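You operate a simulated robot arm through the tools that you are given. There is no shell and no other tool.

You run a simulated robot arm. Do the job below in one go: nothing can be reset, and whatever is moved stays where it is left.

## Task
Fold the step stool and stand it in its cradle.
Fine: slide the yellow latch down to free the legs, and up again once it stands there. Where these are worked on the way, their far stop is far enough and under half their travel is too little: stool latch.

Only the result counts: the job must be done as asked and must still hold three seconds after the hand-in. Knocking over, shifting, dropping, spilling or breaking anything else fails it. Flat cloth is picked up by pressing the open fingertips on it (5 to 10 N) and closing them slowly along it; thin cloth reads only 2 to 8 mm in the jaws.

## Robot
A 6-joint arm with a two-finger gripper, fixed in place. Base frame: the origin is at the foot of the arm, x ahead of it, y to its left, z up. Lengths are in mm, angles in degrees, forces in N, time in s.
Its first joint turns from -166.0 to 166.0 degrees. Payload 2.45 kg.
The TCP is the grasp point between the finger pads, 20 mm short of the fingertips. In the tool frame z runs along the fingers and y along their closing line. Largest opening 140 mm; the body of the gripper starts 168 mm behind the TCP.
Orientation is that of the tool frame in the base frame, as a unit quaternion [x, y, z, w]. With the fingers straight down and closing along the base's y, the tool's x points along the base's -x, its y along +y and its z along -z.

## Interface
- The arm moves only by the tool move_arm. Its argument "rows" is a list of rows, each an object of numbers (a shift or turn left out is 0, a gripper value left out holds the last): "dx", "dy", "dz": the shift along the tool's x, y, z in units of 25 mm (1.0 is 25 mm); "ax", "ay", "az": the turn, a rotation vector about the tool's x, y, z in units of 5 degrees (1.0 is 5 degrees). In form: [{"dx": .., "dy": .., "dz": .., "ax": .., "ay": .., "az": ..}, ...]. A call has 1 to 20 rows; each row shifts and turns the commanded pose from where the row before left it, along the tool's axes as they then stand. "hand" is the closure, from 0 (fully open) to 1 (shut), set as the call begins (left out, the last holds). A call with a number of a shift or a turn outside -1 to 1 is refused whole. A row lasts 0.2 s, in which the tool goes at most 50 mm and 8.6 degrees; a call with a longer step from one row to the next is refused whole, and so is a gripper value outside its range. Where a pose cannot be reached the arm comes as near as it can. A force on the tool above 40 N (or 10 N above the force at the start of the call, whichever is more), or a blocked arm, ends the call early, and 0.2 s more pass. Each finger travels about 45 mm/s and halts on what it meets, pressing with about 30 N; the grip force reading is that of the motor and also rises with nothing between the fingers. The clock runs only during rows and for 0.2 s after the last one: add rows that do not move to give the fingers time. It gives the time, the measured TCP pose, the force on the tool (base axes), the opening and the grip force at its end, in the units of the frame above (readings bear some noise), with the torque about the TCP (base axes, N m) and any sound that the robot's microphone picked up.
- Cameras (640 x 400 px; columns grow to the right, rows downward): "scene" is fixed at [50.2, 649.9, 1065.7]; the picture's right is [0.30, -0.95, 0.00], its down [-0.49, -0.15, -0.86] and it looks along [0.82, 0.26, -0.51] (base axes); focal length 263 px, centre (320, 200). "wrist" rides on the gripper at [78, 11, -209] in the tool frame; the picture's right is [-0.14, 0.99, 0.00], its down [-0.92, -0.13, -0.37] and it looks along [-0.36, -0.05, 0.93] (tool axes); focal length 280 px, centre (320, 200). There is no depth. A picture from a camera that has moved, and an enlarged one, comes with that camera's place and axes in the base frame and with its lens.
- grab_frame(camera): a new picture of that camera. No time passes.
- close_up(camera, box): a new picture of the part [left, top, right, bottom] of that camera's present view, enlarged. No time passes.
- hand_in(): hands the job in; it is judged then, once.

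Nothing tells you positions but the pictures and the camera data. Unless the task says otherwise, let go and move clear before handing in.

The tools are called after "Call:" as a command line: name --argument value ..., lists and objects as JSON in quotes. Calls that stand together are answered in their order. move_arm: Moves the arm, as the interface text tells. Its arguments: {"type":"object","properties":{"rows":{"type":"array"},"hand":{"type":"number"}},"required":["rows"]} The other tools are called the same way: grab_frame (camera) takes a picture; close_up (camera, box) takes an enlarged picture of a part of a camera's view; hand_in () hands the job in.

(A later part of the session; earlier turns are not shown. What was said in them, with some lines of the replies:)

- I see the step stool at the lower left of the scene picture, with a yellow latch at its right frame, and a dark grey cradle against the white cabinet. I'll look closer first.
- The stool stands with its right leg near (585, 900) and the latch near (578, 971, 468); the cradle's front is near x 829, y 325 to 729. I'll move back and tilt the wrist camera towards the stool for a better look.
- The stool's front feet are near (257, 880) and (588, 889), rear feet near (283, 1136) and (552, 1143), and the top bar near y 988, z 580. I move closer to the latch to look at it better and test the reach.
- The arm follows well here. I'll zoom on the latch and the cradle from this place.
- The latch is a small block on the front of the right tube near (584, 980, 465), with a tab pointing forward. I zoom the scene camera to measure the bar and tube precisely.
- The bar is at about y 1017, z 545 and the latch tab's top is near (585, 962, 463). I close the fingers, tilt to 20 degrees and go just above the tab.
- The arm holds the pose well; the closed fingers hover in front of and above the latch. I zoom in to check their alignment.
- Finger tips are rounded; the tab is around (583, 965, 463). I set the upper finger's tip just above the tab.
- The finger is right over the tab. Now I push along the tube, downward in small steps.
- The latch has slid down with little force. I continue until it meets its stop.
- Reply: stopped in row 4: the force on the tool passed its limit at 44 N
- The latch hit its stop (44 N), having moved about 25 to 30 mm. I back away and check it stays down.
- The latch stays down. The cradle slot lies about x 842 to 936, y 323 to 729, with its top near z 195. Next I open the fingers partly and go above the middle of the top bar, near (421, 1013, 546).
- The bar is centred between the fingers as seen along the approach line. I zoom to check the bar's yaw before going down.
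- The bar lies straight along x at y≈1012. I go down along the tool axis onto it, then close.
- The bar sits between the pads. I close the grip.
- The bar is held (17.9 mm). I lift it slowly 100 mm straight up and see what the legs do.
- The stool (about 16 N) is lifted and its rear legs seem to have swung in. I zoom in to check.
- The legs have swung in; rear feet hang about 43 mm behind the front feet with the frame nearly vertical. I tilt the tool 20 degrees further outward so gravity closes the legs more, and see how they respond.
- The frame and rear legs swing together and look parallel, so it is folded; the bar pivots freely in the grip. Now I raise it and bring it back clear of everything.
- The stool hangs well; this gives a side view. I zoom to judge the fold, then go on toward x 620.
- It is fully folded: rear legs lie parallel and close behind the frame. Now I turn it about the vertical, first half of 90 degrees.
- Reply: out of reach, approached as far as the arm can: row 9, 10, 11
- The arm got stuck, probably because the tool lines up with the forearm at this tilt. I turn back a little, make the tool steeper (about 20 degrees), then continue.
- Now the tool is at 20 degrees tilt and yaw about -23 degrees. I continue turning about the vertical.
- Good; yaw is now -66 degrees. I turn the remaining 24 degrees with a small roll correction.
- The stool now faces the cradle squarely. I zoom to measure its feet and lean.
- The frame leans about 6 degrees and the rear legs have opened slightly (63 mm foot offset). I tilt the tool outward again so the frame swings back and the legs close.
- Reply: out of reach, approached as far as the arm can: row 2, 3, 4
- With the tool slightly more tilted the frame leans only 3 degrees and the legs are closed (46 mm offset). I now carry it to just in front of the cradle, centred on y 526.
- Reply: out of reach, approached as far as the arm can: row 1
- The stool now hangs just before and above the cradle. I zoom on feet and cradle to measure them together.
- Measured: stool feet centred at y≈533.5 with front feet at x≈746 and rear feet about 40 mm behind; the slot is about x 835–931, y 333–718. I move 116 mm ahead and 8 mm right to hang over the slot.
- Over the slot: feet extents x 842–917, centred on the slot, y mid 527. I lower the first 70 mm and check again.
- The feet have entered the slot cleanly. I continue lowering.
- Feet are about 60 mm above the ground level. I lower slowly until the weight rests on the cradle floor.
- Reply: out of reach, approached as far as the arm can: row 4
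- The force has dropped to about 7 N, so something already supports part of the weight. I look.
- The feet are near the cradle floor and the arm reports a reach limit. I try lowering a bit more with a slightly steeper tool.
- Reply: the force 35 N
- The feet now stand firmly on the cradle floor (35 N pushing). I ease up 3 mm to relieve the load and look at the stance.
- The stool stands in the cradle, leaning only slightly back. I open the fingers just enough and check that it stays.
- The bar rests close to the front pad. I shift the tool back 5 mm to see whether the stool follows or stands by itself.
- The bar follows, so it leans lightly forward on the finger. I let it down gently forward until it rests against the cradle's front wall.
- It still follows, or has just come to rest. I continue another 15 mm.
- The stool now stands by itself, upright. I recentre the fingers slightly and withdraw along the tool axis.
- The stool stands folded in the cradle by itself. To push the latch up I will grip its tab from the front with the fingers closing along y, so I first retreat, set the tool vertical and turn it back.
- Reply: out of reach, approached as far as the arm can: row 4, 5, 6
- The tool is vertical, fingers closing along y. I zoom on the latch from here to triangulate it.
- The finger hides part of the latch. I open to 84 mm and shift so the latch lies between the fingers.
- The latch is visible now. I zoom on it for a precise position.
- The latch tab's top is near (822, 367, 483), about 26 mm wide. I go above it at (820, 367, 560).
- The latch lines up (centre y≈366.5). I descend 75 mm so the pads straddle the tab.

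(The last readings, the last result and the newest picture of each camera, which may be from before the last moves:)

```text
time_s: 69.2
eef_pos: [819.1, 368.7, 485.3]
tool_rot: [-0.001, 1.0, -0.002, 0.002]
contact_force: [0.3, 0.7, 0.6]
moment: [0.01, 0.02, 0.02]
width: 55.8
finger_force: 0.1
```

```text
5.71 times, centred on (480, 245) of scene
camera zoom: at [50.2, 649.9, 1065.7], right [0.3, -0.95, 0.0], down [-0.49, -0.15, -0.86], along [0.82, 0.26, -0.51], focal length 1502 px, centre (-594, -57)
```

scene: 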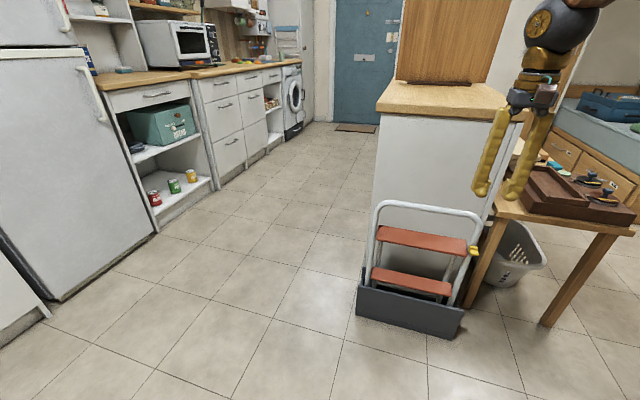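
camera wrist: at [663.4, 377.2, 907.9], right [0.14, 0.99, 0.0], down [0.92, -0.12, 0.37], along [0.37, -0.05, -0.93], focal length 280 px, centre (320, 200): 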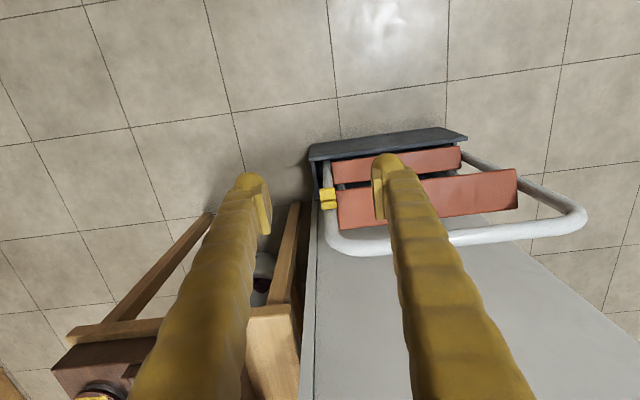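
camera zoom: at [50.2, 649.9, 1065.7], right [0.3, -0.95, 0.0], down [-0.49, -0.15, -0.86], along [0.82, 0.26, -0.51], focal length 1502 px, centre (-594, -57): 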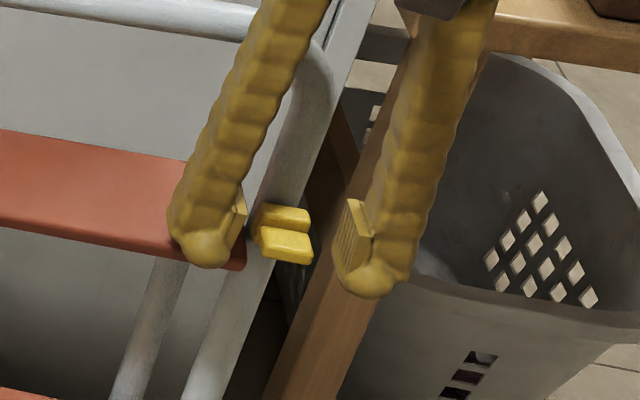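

The tab sits 2.4 mm off the finger centre; I correct it and close on the tab.

Call:
move_arm --rows '[{"dy": -0.096}, {}]'

Call:
move_arm --hand 1 --rows '[{}, {}, {}, {}]'

Call:
close_up --camera "wrist" --box '[240, 120, 400, 240]'

Call:
close_up --camera "scene" --box '[345, 180, 515, 340]'

```text
time_s: 69.8
eef_pos: [820.0, 365.4, 486.4]
tool_rot: [-0.001, 1.0, -0.002, 0.004]
contact_force: [0.4, 0.0, -0.6]
moment: [-0.01, 0.01, 0.02]
width: 55.9
finger_force: 0.0
```

```text
time_s: 70.8
eef_pos: [818.4, 364.8, 486.5]
tool_rot: [0.0, 1.0, -0.002, 0.002]
contact_force: [0.4, -4.0, 0.0]
moment: [-0.03, -0.03, -0.05]
width: 24.4
finger_force: 30.8
```

```text
3.33 times, centred on (320, 180) of wrist
camera zoom: at [740.5, 377.3, 695.1], right [0.14, 0.99, 0.0], down [0.92, -0.12, 0.37], along [0.37, -0.05, -0.93], focal length 935 px, centre (320, 267)
```

zoom: 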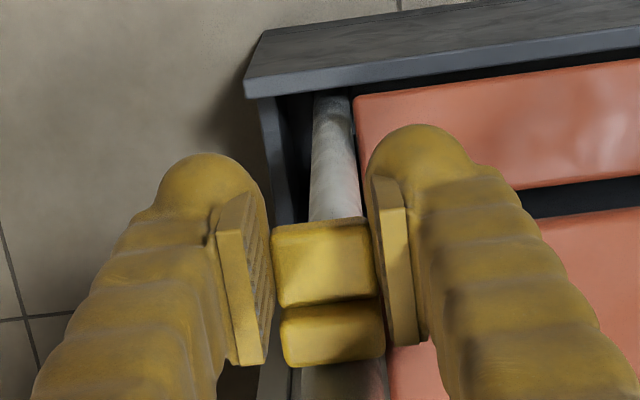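

```text
2.50 times, centred on (430, 260) of scene
camera zoom: at [50.2, 649.9, 1065.7], right [0.3, -0.95, 0.0], down [-0.49, -0.15, -0.86], along [0.82, 0.26, -0.51], focal length 657 px, centre (45, 50)
```

zoom: 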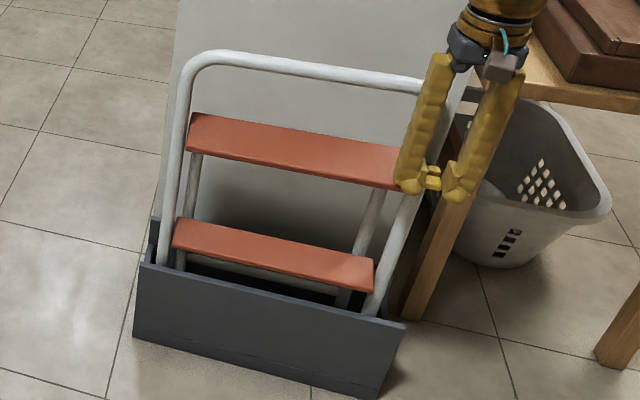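

The tab is held (24.4 mm). I slide it up in small steps, watching the force.

Call:
move_arm --rows '[{"dz": -0.12}, {"dz": -0.16, "dx": -0.005}, {"dz": -0.16, "dx": -0.005}, {"dz": -0.16, "dx": -0.005}]'

Call:
close_up --camera "scene" --box '[440, 210, 520, 280]'

Call:
close_up --camera "scene" --box '[345, 180, 515, 340]'

```text
time_s: 71.8
eef_pos: [820.3, 363.6, 501.5]
tool_rot: [-0.001, 1.0, -0.001, 0.004]
contact_force: [1.0, 5.4, 0.3]
moment: [0.1, -0.44, 0.2]
width: 24.6
finger_force: 30.0
```

```text
5.71 times, centred on (480, 245) of scene
camera zoom: at [50.2, 649.9, 1065.7], right [0.3, -0.95, 0.0], down [-0.49, -0.15, -0.86], along [0.82, 0.26, -0.51], focal length 1502 px, centre (-594, -57)
```

zoom: 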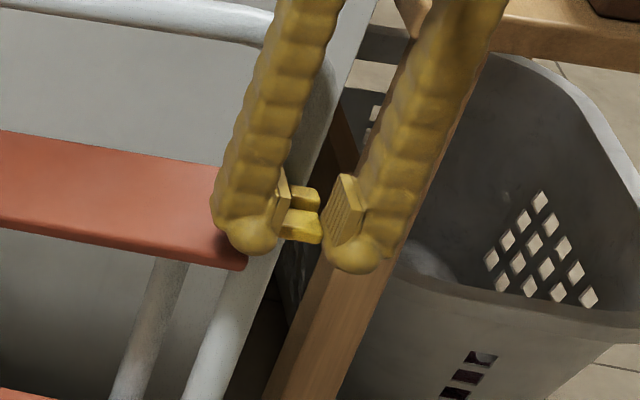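

```text
2.50 times, centred on (430, 260) of scene
camera zoom: at [50.2, 649.9, 1065.7], right [0.3, -0.95, 0.0], down [-0.49, -0.15, -0.86], along [0.82, 0.26, -0.51], focal length 657 px, centre (45, 50)
```

zoom: 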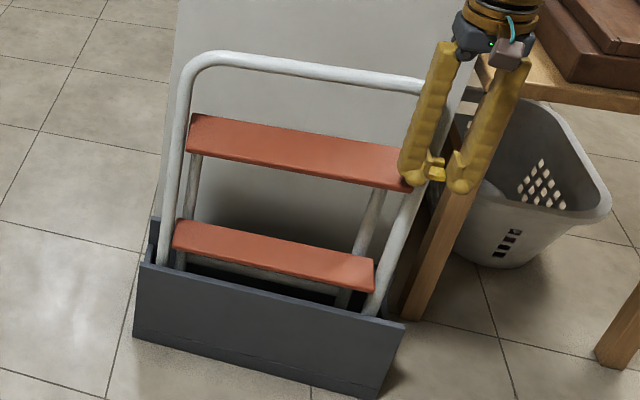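

The latch rises while the stool stays put. I continue up in small steps to its stop.

Call:
move_arm --rows '[{"dz": -0.12}, {"dz": -0.12}, {"dz": -0.12}]'

Call:
close_up --camera "scene" --box '[440, 210, 520, 280]'

Call:
close_up --camera "scene" --box '[345, 180, 515, 340]'

```text
time_s: 72.6
eef_pos: [819.4, 364.2, 509.1]
tool_rot: [-0.001, 1.0, -0.003, 0.003]
contact_force: [-1.3, 2.0, 0.1]
moment: [0.0, -0.17, 0.16]
width: 24.6
finger_force: 29.7
```

```text
5.71 times, centred on (480, 245) of scene
camera zoom: at [50.2, 649.9, 1065.7], right [0.3, -0.95, 0.0], down [-0.49, -0.15, -0.86], along [0.82, 0.26, -0.51], focal length 1502 px, centre (-594, -57)
```

zoom: 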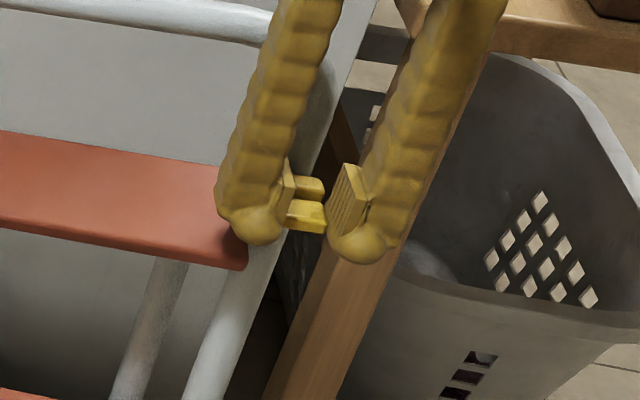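

```text
2.50 times, centred on (430, 260) of scene
camera zoom: at [50.2, 649.9, 1065.7], right [0.3, -0.95, 0.0], down [-0.49, -0.15, -0.86], along [0.82, 0.26, -0.51], focal length 657 px, centre (45, 50)
```

zoom: 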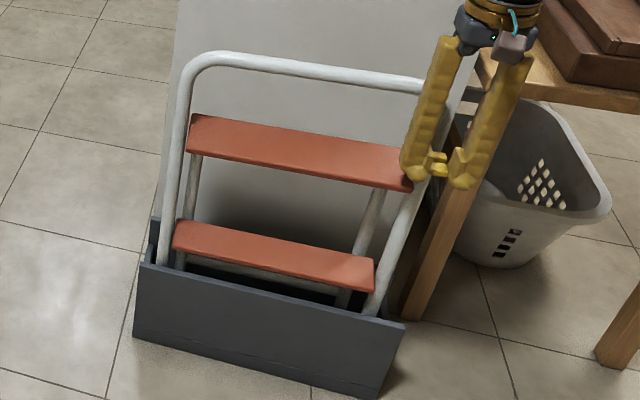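

Raised 23 mm so far with no resistance. I continue in 2 mm steps.

Call:
move_arm --rows '[{"dz": -0.08}, {"dz": -0.08}, {}]'

Call:
close_up --camera "scene" --box '[440, 210, 520, 280]'

```text
time_s: 73.4
eef_pos: [819.8, 363.7, 515.1]
tool_rot: [0.0, 1.0, -0.003, 0.003]
contact_force: [1.3, 0.8, 0.3]
moment: [0.03, -0.06, 0.13]
width: 24.9
finger_force: 30.1
```

```text
5.71 times, centred on (480, 245) of scene
camera zoom: at [50.2, 649.9, 1065.7], right [0.3, -0.95, 0.0], down [-0.49, -0.15, -0.86], along [0.82, 0.26, -0.51], focal length 1502 px, centre (-594, -57)
```

zoom: 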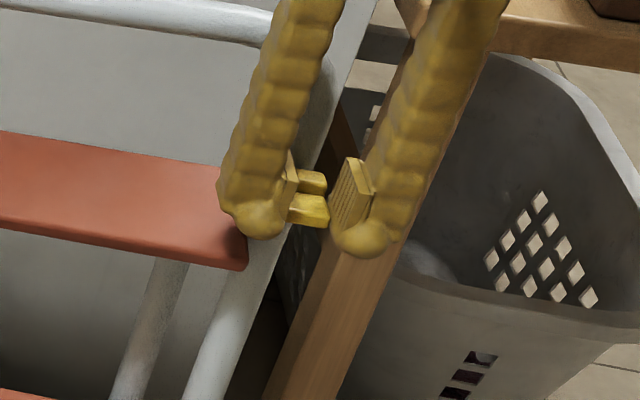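

Still moving freely. A few more small steps to find the stop.

Call:
move_arm --rows '[{"dz": -0.1}, {"dz": -0.1}, {"dz": -0.1}, {}]'

Call:
close_up --camera "scene" --box '[440, 210, 520, 280]'

Call:
close_up --camera "scene" --box '[345, 180, 515, 340]'

Call:
close_up --camera "wrist" --box '[240, 120, 400, 240]'

```text
time_s: 74.4
eef_pos: [821.7, 363.2, 521.0]
tool_rot: [0.0, 1.0, -0.003, 0.002]
contact_force: [-0.3, 2.2, -0.8]
moment: [0.02, 0.64, 0.01]
width: 24.5
finger_force: 29.6
```

```text
5.71 times, centred on (480, 245) of scene
camera zoom: at [50.2, 649.9, 1065.7], right [0.3, -0.95, 0.0], down [-0.49, -0.15, -0.86], along [0.82, 0.26, -0.51], focal length 1502 px, centre (-594, -57)
```

zoom: 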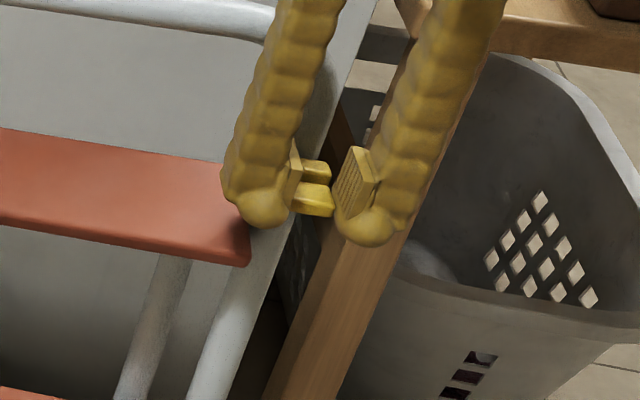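

```text
2.50 times, centred on (430, 260) of scene
camera zoom: at [50.2, 649.9, 1065.7], right [0.3, -0.95, 0.0], down [-0.49, -0.15, -0.86], along [0.82, 0.26, -0.51], focal length 657 px, centre (45, 50)
```

zoom: 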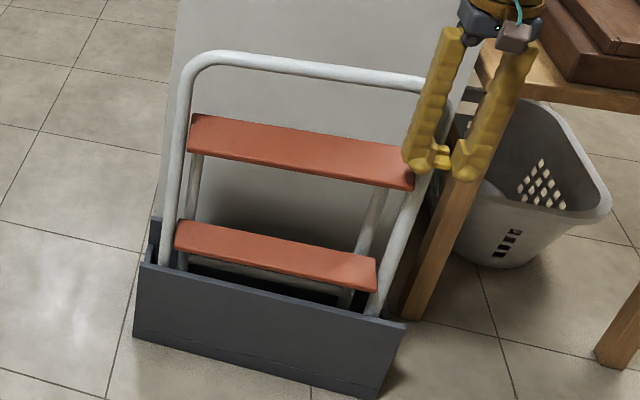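

```text
3.33 times, centred on (320, 180) of wrist
camera zoom: at [742.0, 375.7, 729.6], right [0.14, 0.99, 0.0], down [0.92, -0.12, 0.37], along [0.37, -0.05, -0.93], focal length 935 px, centre (320, 267)
```

zoom: 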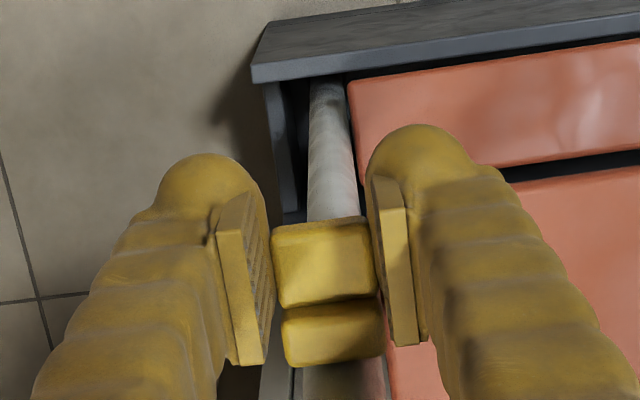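

The stool just began to move with the latch, so the latch is at its upper stop. I lower 2 mm to reseat the stool and release.

Call:
move_arm --rows '[{"dz": 0.08}, {}]'

Call:
move_arm --hand 0.6 --rows '[{}, {}, {}]'

Call:
close_up --camera "scene" --box '[440, 210, 520, 280]'

Call:
close_up --camera "wrist" --box '[240, 120, 400, 240]'

Call:
close_up --camera "scene" --box '[345, 180, 515, 340]'

```text
time_s: 75.0
eef_pos: [820.7, 361.9, 519.9]
tool_rot: [0.0, 1.0, -0.002, 0.003]
contact_force: [-0.8, -4.8, 0.8]
moment: [-0.08, 0.16, -0.01]
width: 24.3
finger_force: 30.3
```

```text
time_s: 75.8
eef_pos: [820.1, 364.6, 519.0]
tool_rot: [-0.001, 1.0, -0.002, 0.003]
contact_force: [0.0, 0.2, 0.0]
moment: [0.03, 0.02, 0.01]
width: 56.1
finger_force: 0.1
```

```text
5.71 times, centred on (480, 245) of scene
camera zoom: at [50.2, 649.9, 1065.7], right [0.3, -0.95, 0.0], down [-0.49, -0.15, -0.86], along [0.82, 0.26, -0.51], focal length 1502 px, centre (-594, -57)
```

zoom: 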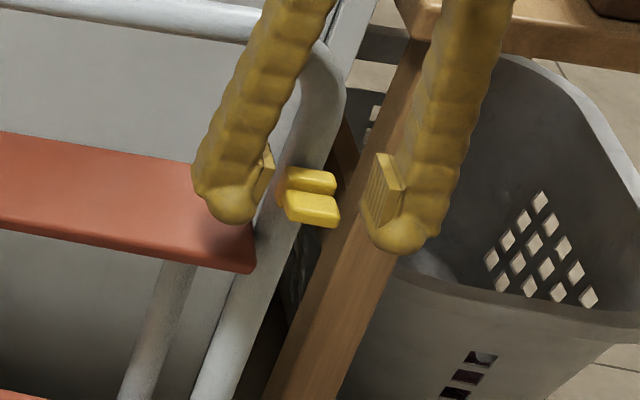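

```text
3.33 times, centred on (320, 180) of wrist
camera zoom: at [741.7, 375.8, 727.5], right [0.14, 0.99, 0.0], down [0.92, -0.12, 0.37], along [0.37, -0.05, -0.93], focal length 935 px, centre (320, 267)
```

zoom: 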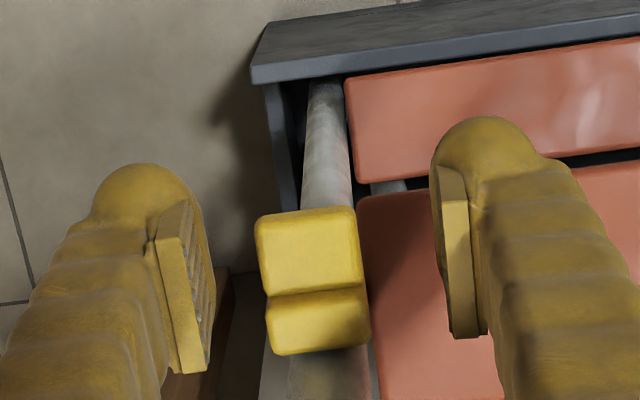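

```text
2.50 times, centred on (430, 260) of scene
camera zoom: at [50.2, 649.9, 1065.7], right [0.3, -0.95, 0.0], down [-0.49, -0.15, -0.86], along [0.82, 0.26, -0.51], focal length 657 px, centre (45, 50)
```

zoom: 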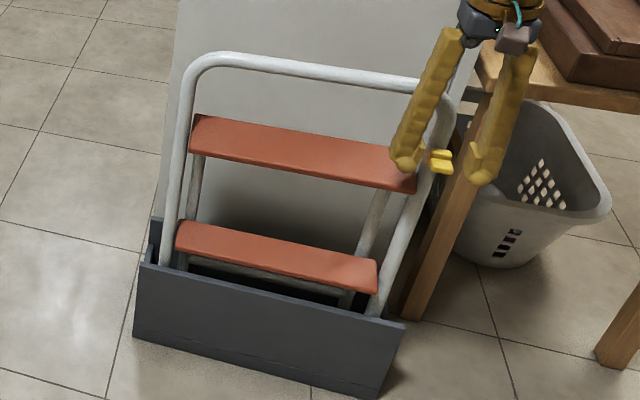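

The latch stays up and the stool stands. I withdraw upward and away.

Call:
move_arm --rows '[{"dz": -0.6}, {"dz": -0.9}, {"dz": -0.9}, {"dz": -0.9, "dx": 0.3}, {"dz": -0.9, "dx": 0.6}, {"dz": -0.9, "dx": 0.9}, {"dz": -0.5, "dx": 0.9}, {"dx": 0.9}, {"dx": 0.9}, {"dx": 0.9}, {}]'

Call:
close_up --camera "scene" --box '[345, 180, 515, 340]'

Call:
close_up --camera "scene" --box '[440, 190, 520, 260]'

Call:
grab_frame --camera "wrist"

Call:
grab_frame --camera "scene"

```text
time_s: 78.2
eef_pos: [681.9, 363.9, 661.4]
tool_rot: [-0.001, 1.0, -0.002, 0.002]
contact_force: [0.2, 0.0, -0.5]
moment: [0.01, -0.01, 0.01]
width: 56.2
finger_force: 0.2
```

```text
2.50 times, centred on (430, 260) of scene
camera zoom: at [50.2, 649.9, 1065.7], right [0.3, -0.95, 0.0], down [-0.49, -0.15, -0.86], along [0.82, 0.26, -0.51], focal length 657 px, centre (45, 50)
```

zoom: 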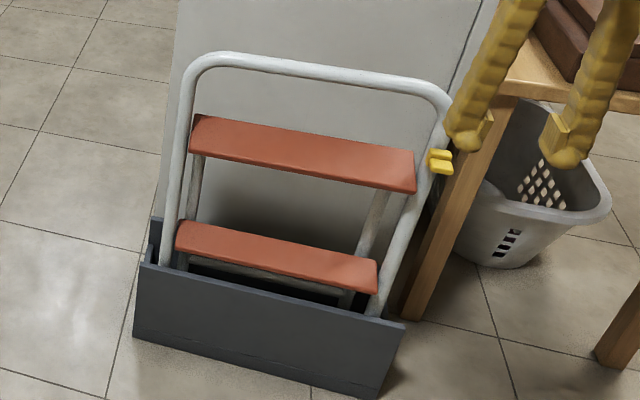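

```text
5.71 times, centred on (480, 225) of scene
camera zoom: at [50.2, 649.9, 1065.7], right [0.3, -0.95, 0.0], down [-0.49, -0.15, -0.86], along [0.82, 0.26, -0.51], focal length 1502 px, centre (-594, 57)
```

zoom: 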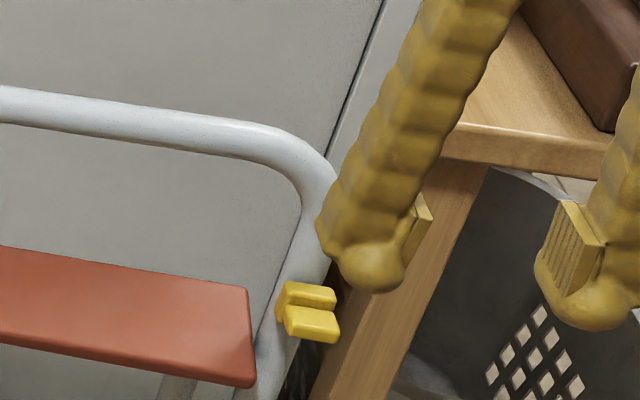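

```text
taken
camera wrist: at [603.8, 375.2, 869.3], right [0.14, 0.99, 0.0], down [0.92, -0.12, 0.37], along [0.37, -0.05, -0.93], focal length 280 px, centre (320, 200)
```

wrist: 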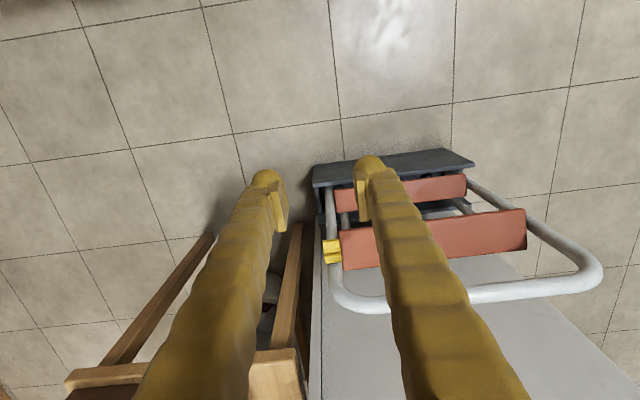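

```text
taken
```

scene: 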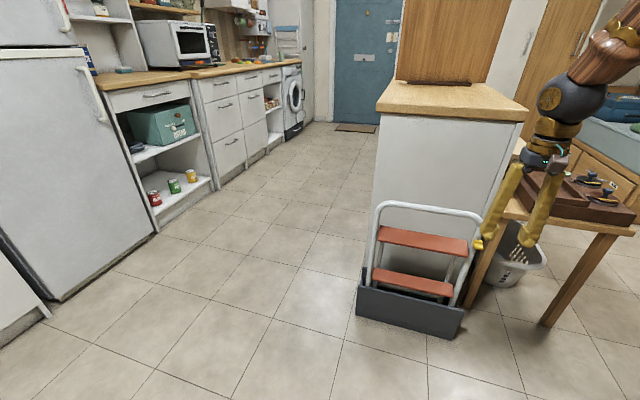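

The stool stands folded in its cradle with the latch up, nothing else is disturbed, and the arm is clear. I hand the job in.

Call:
hand_in

```text
The job is handed in.
```

The step stool is folded and standing upright in its cradle, and I've handed the job in; no verdict has come back yet.

- **Latch down:** I slid the yellow latch down to its stop, where the push reached 44 N, and it stayed there.
- **Folding:** the rear legs swung closed when I lifted the stool by its top bar. They opened slightly while I turned it, but were back against the frame before it went into the slot.
- **Placing:** after I released it, the stool tipped slightly forward and settled upright, then stood on its own with all four feet inside the cradle.
- **Latch up:** I raised the latch about 33 mm. Near the end the stool began to shift with it, so I took that as the upper stop. I then lowered the latch by about 1 to 2 mm to reseat the stool before letting go. No force reading confirmed the upper stop.

In the last pictures the latch is still up and the stool is standing. As far as I could see, nothing else had moved. The arm is clear of the stool.
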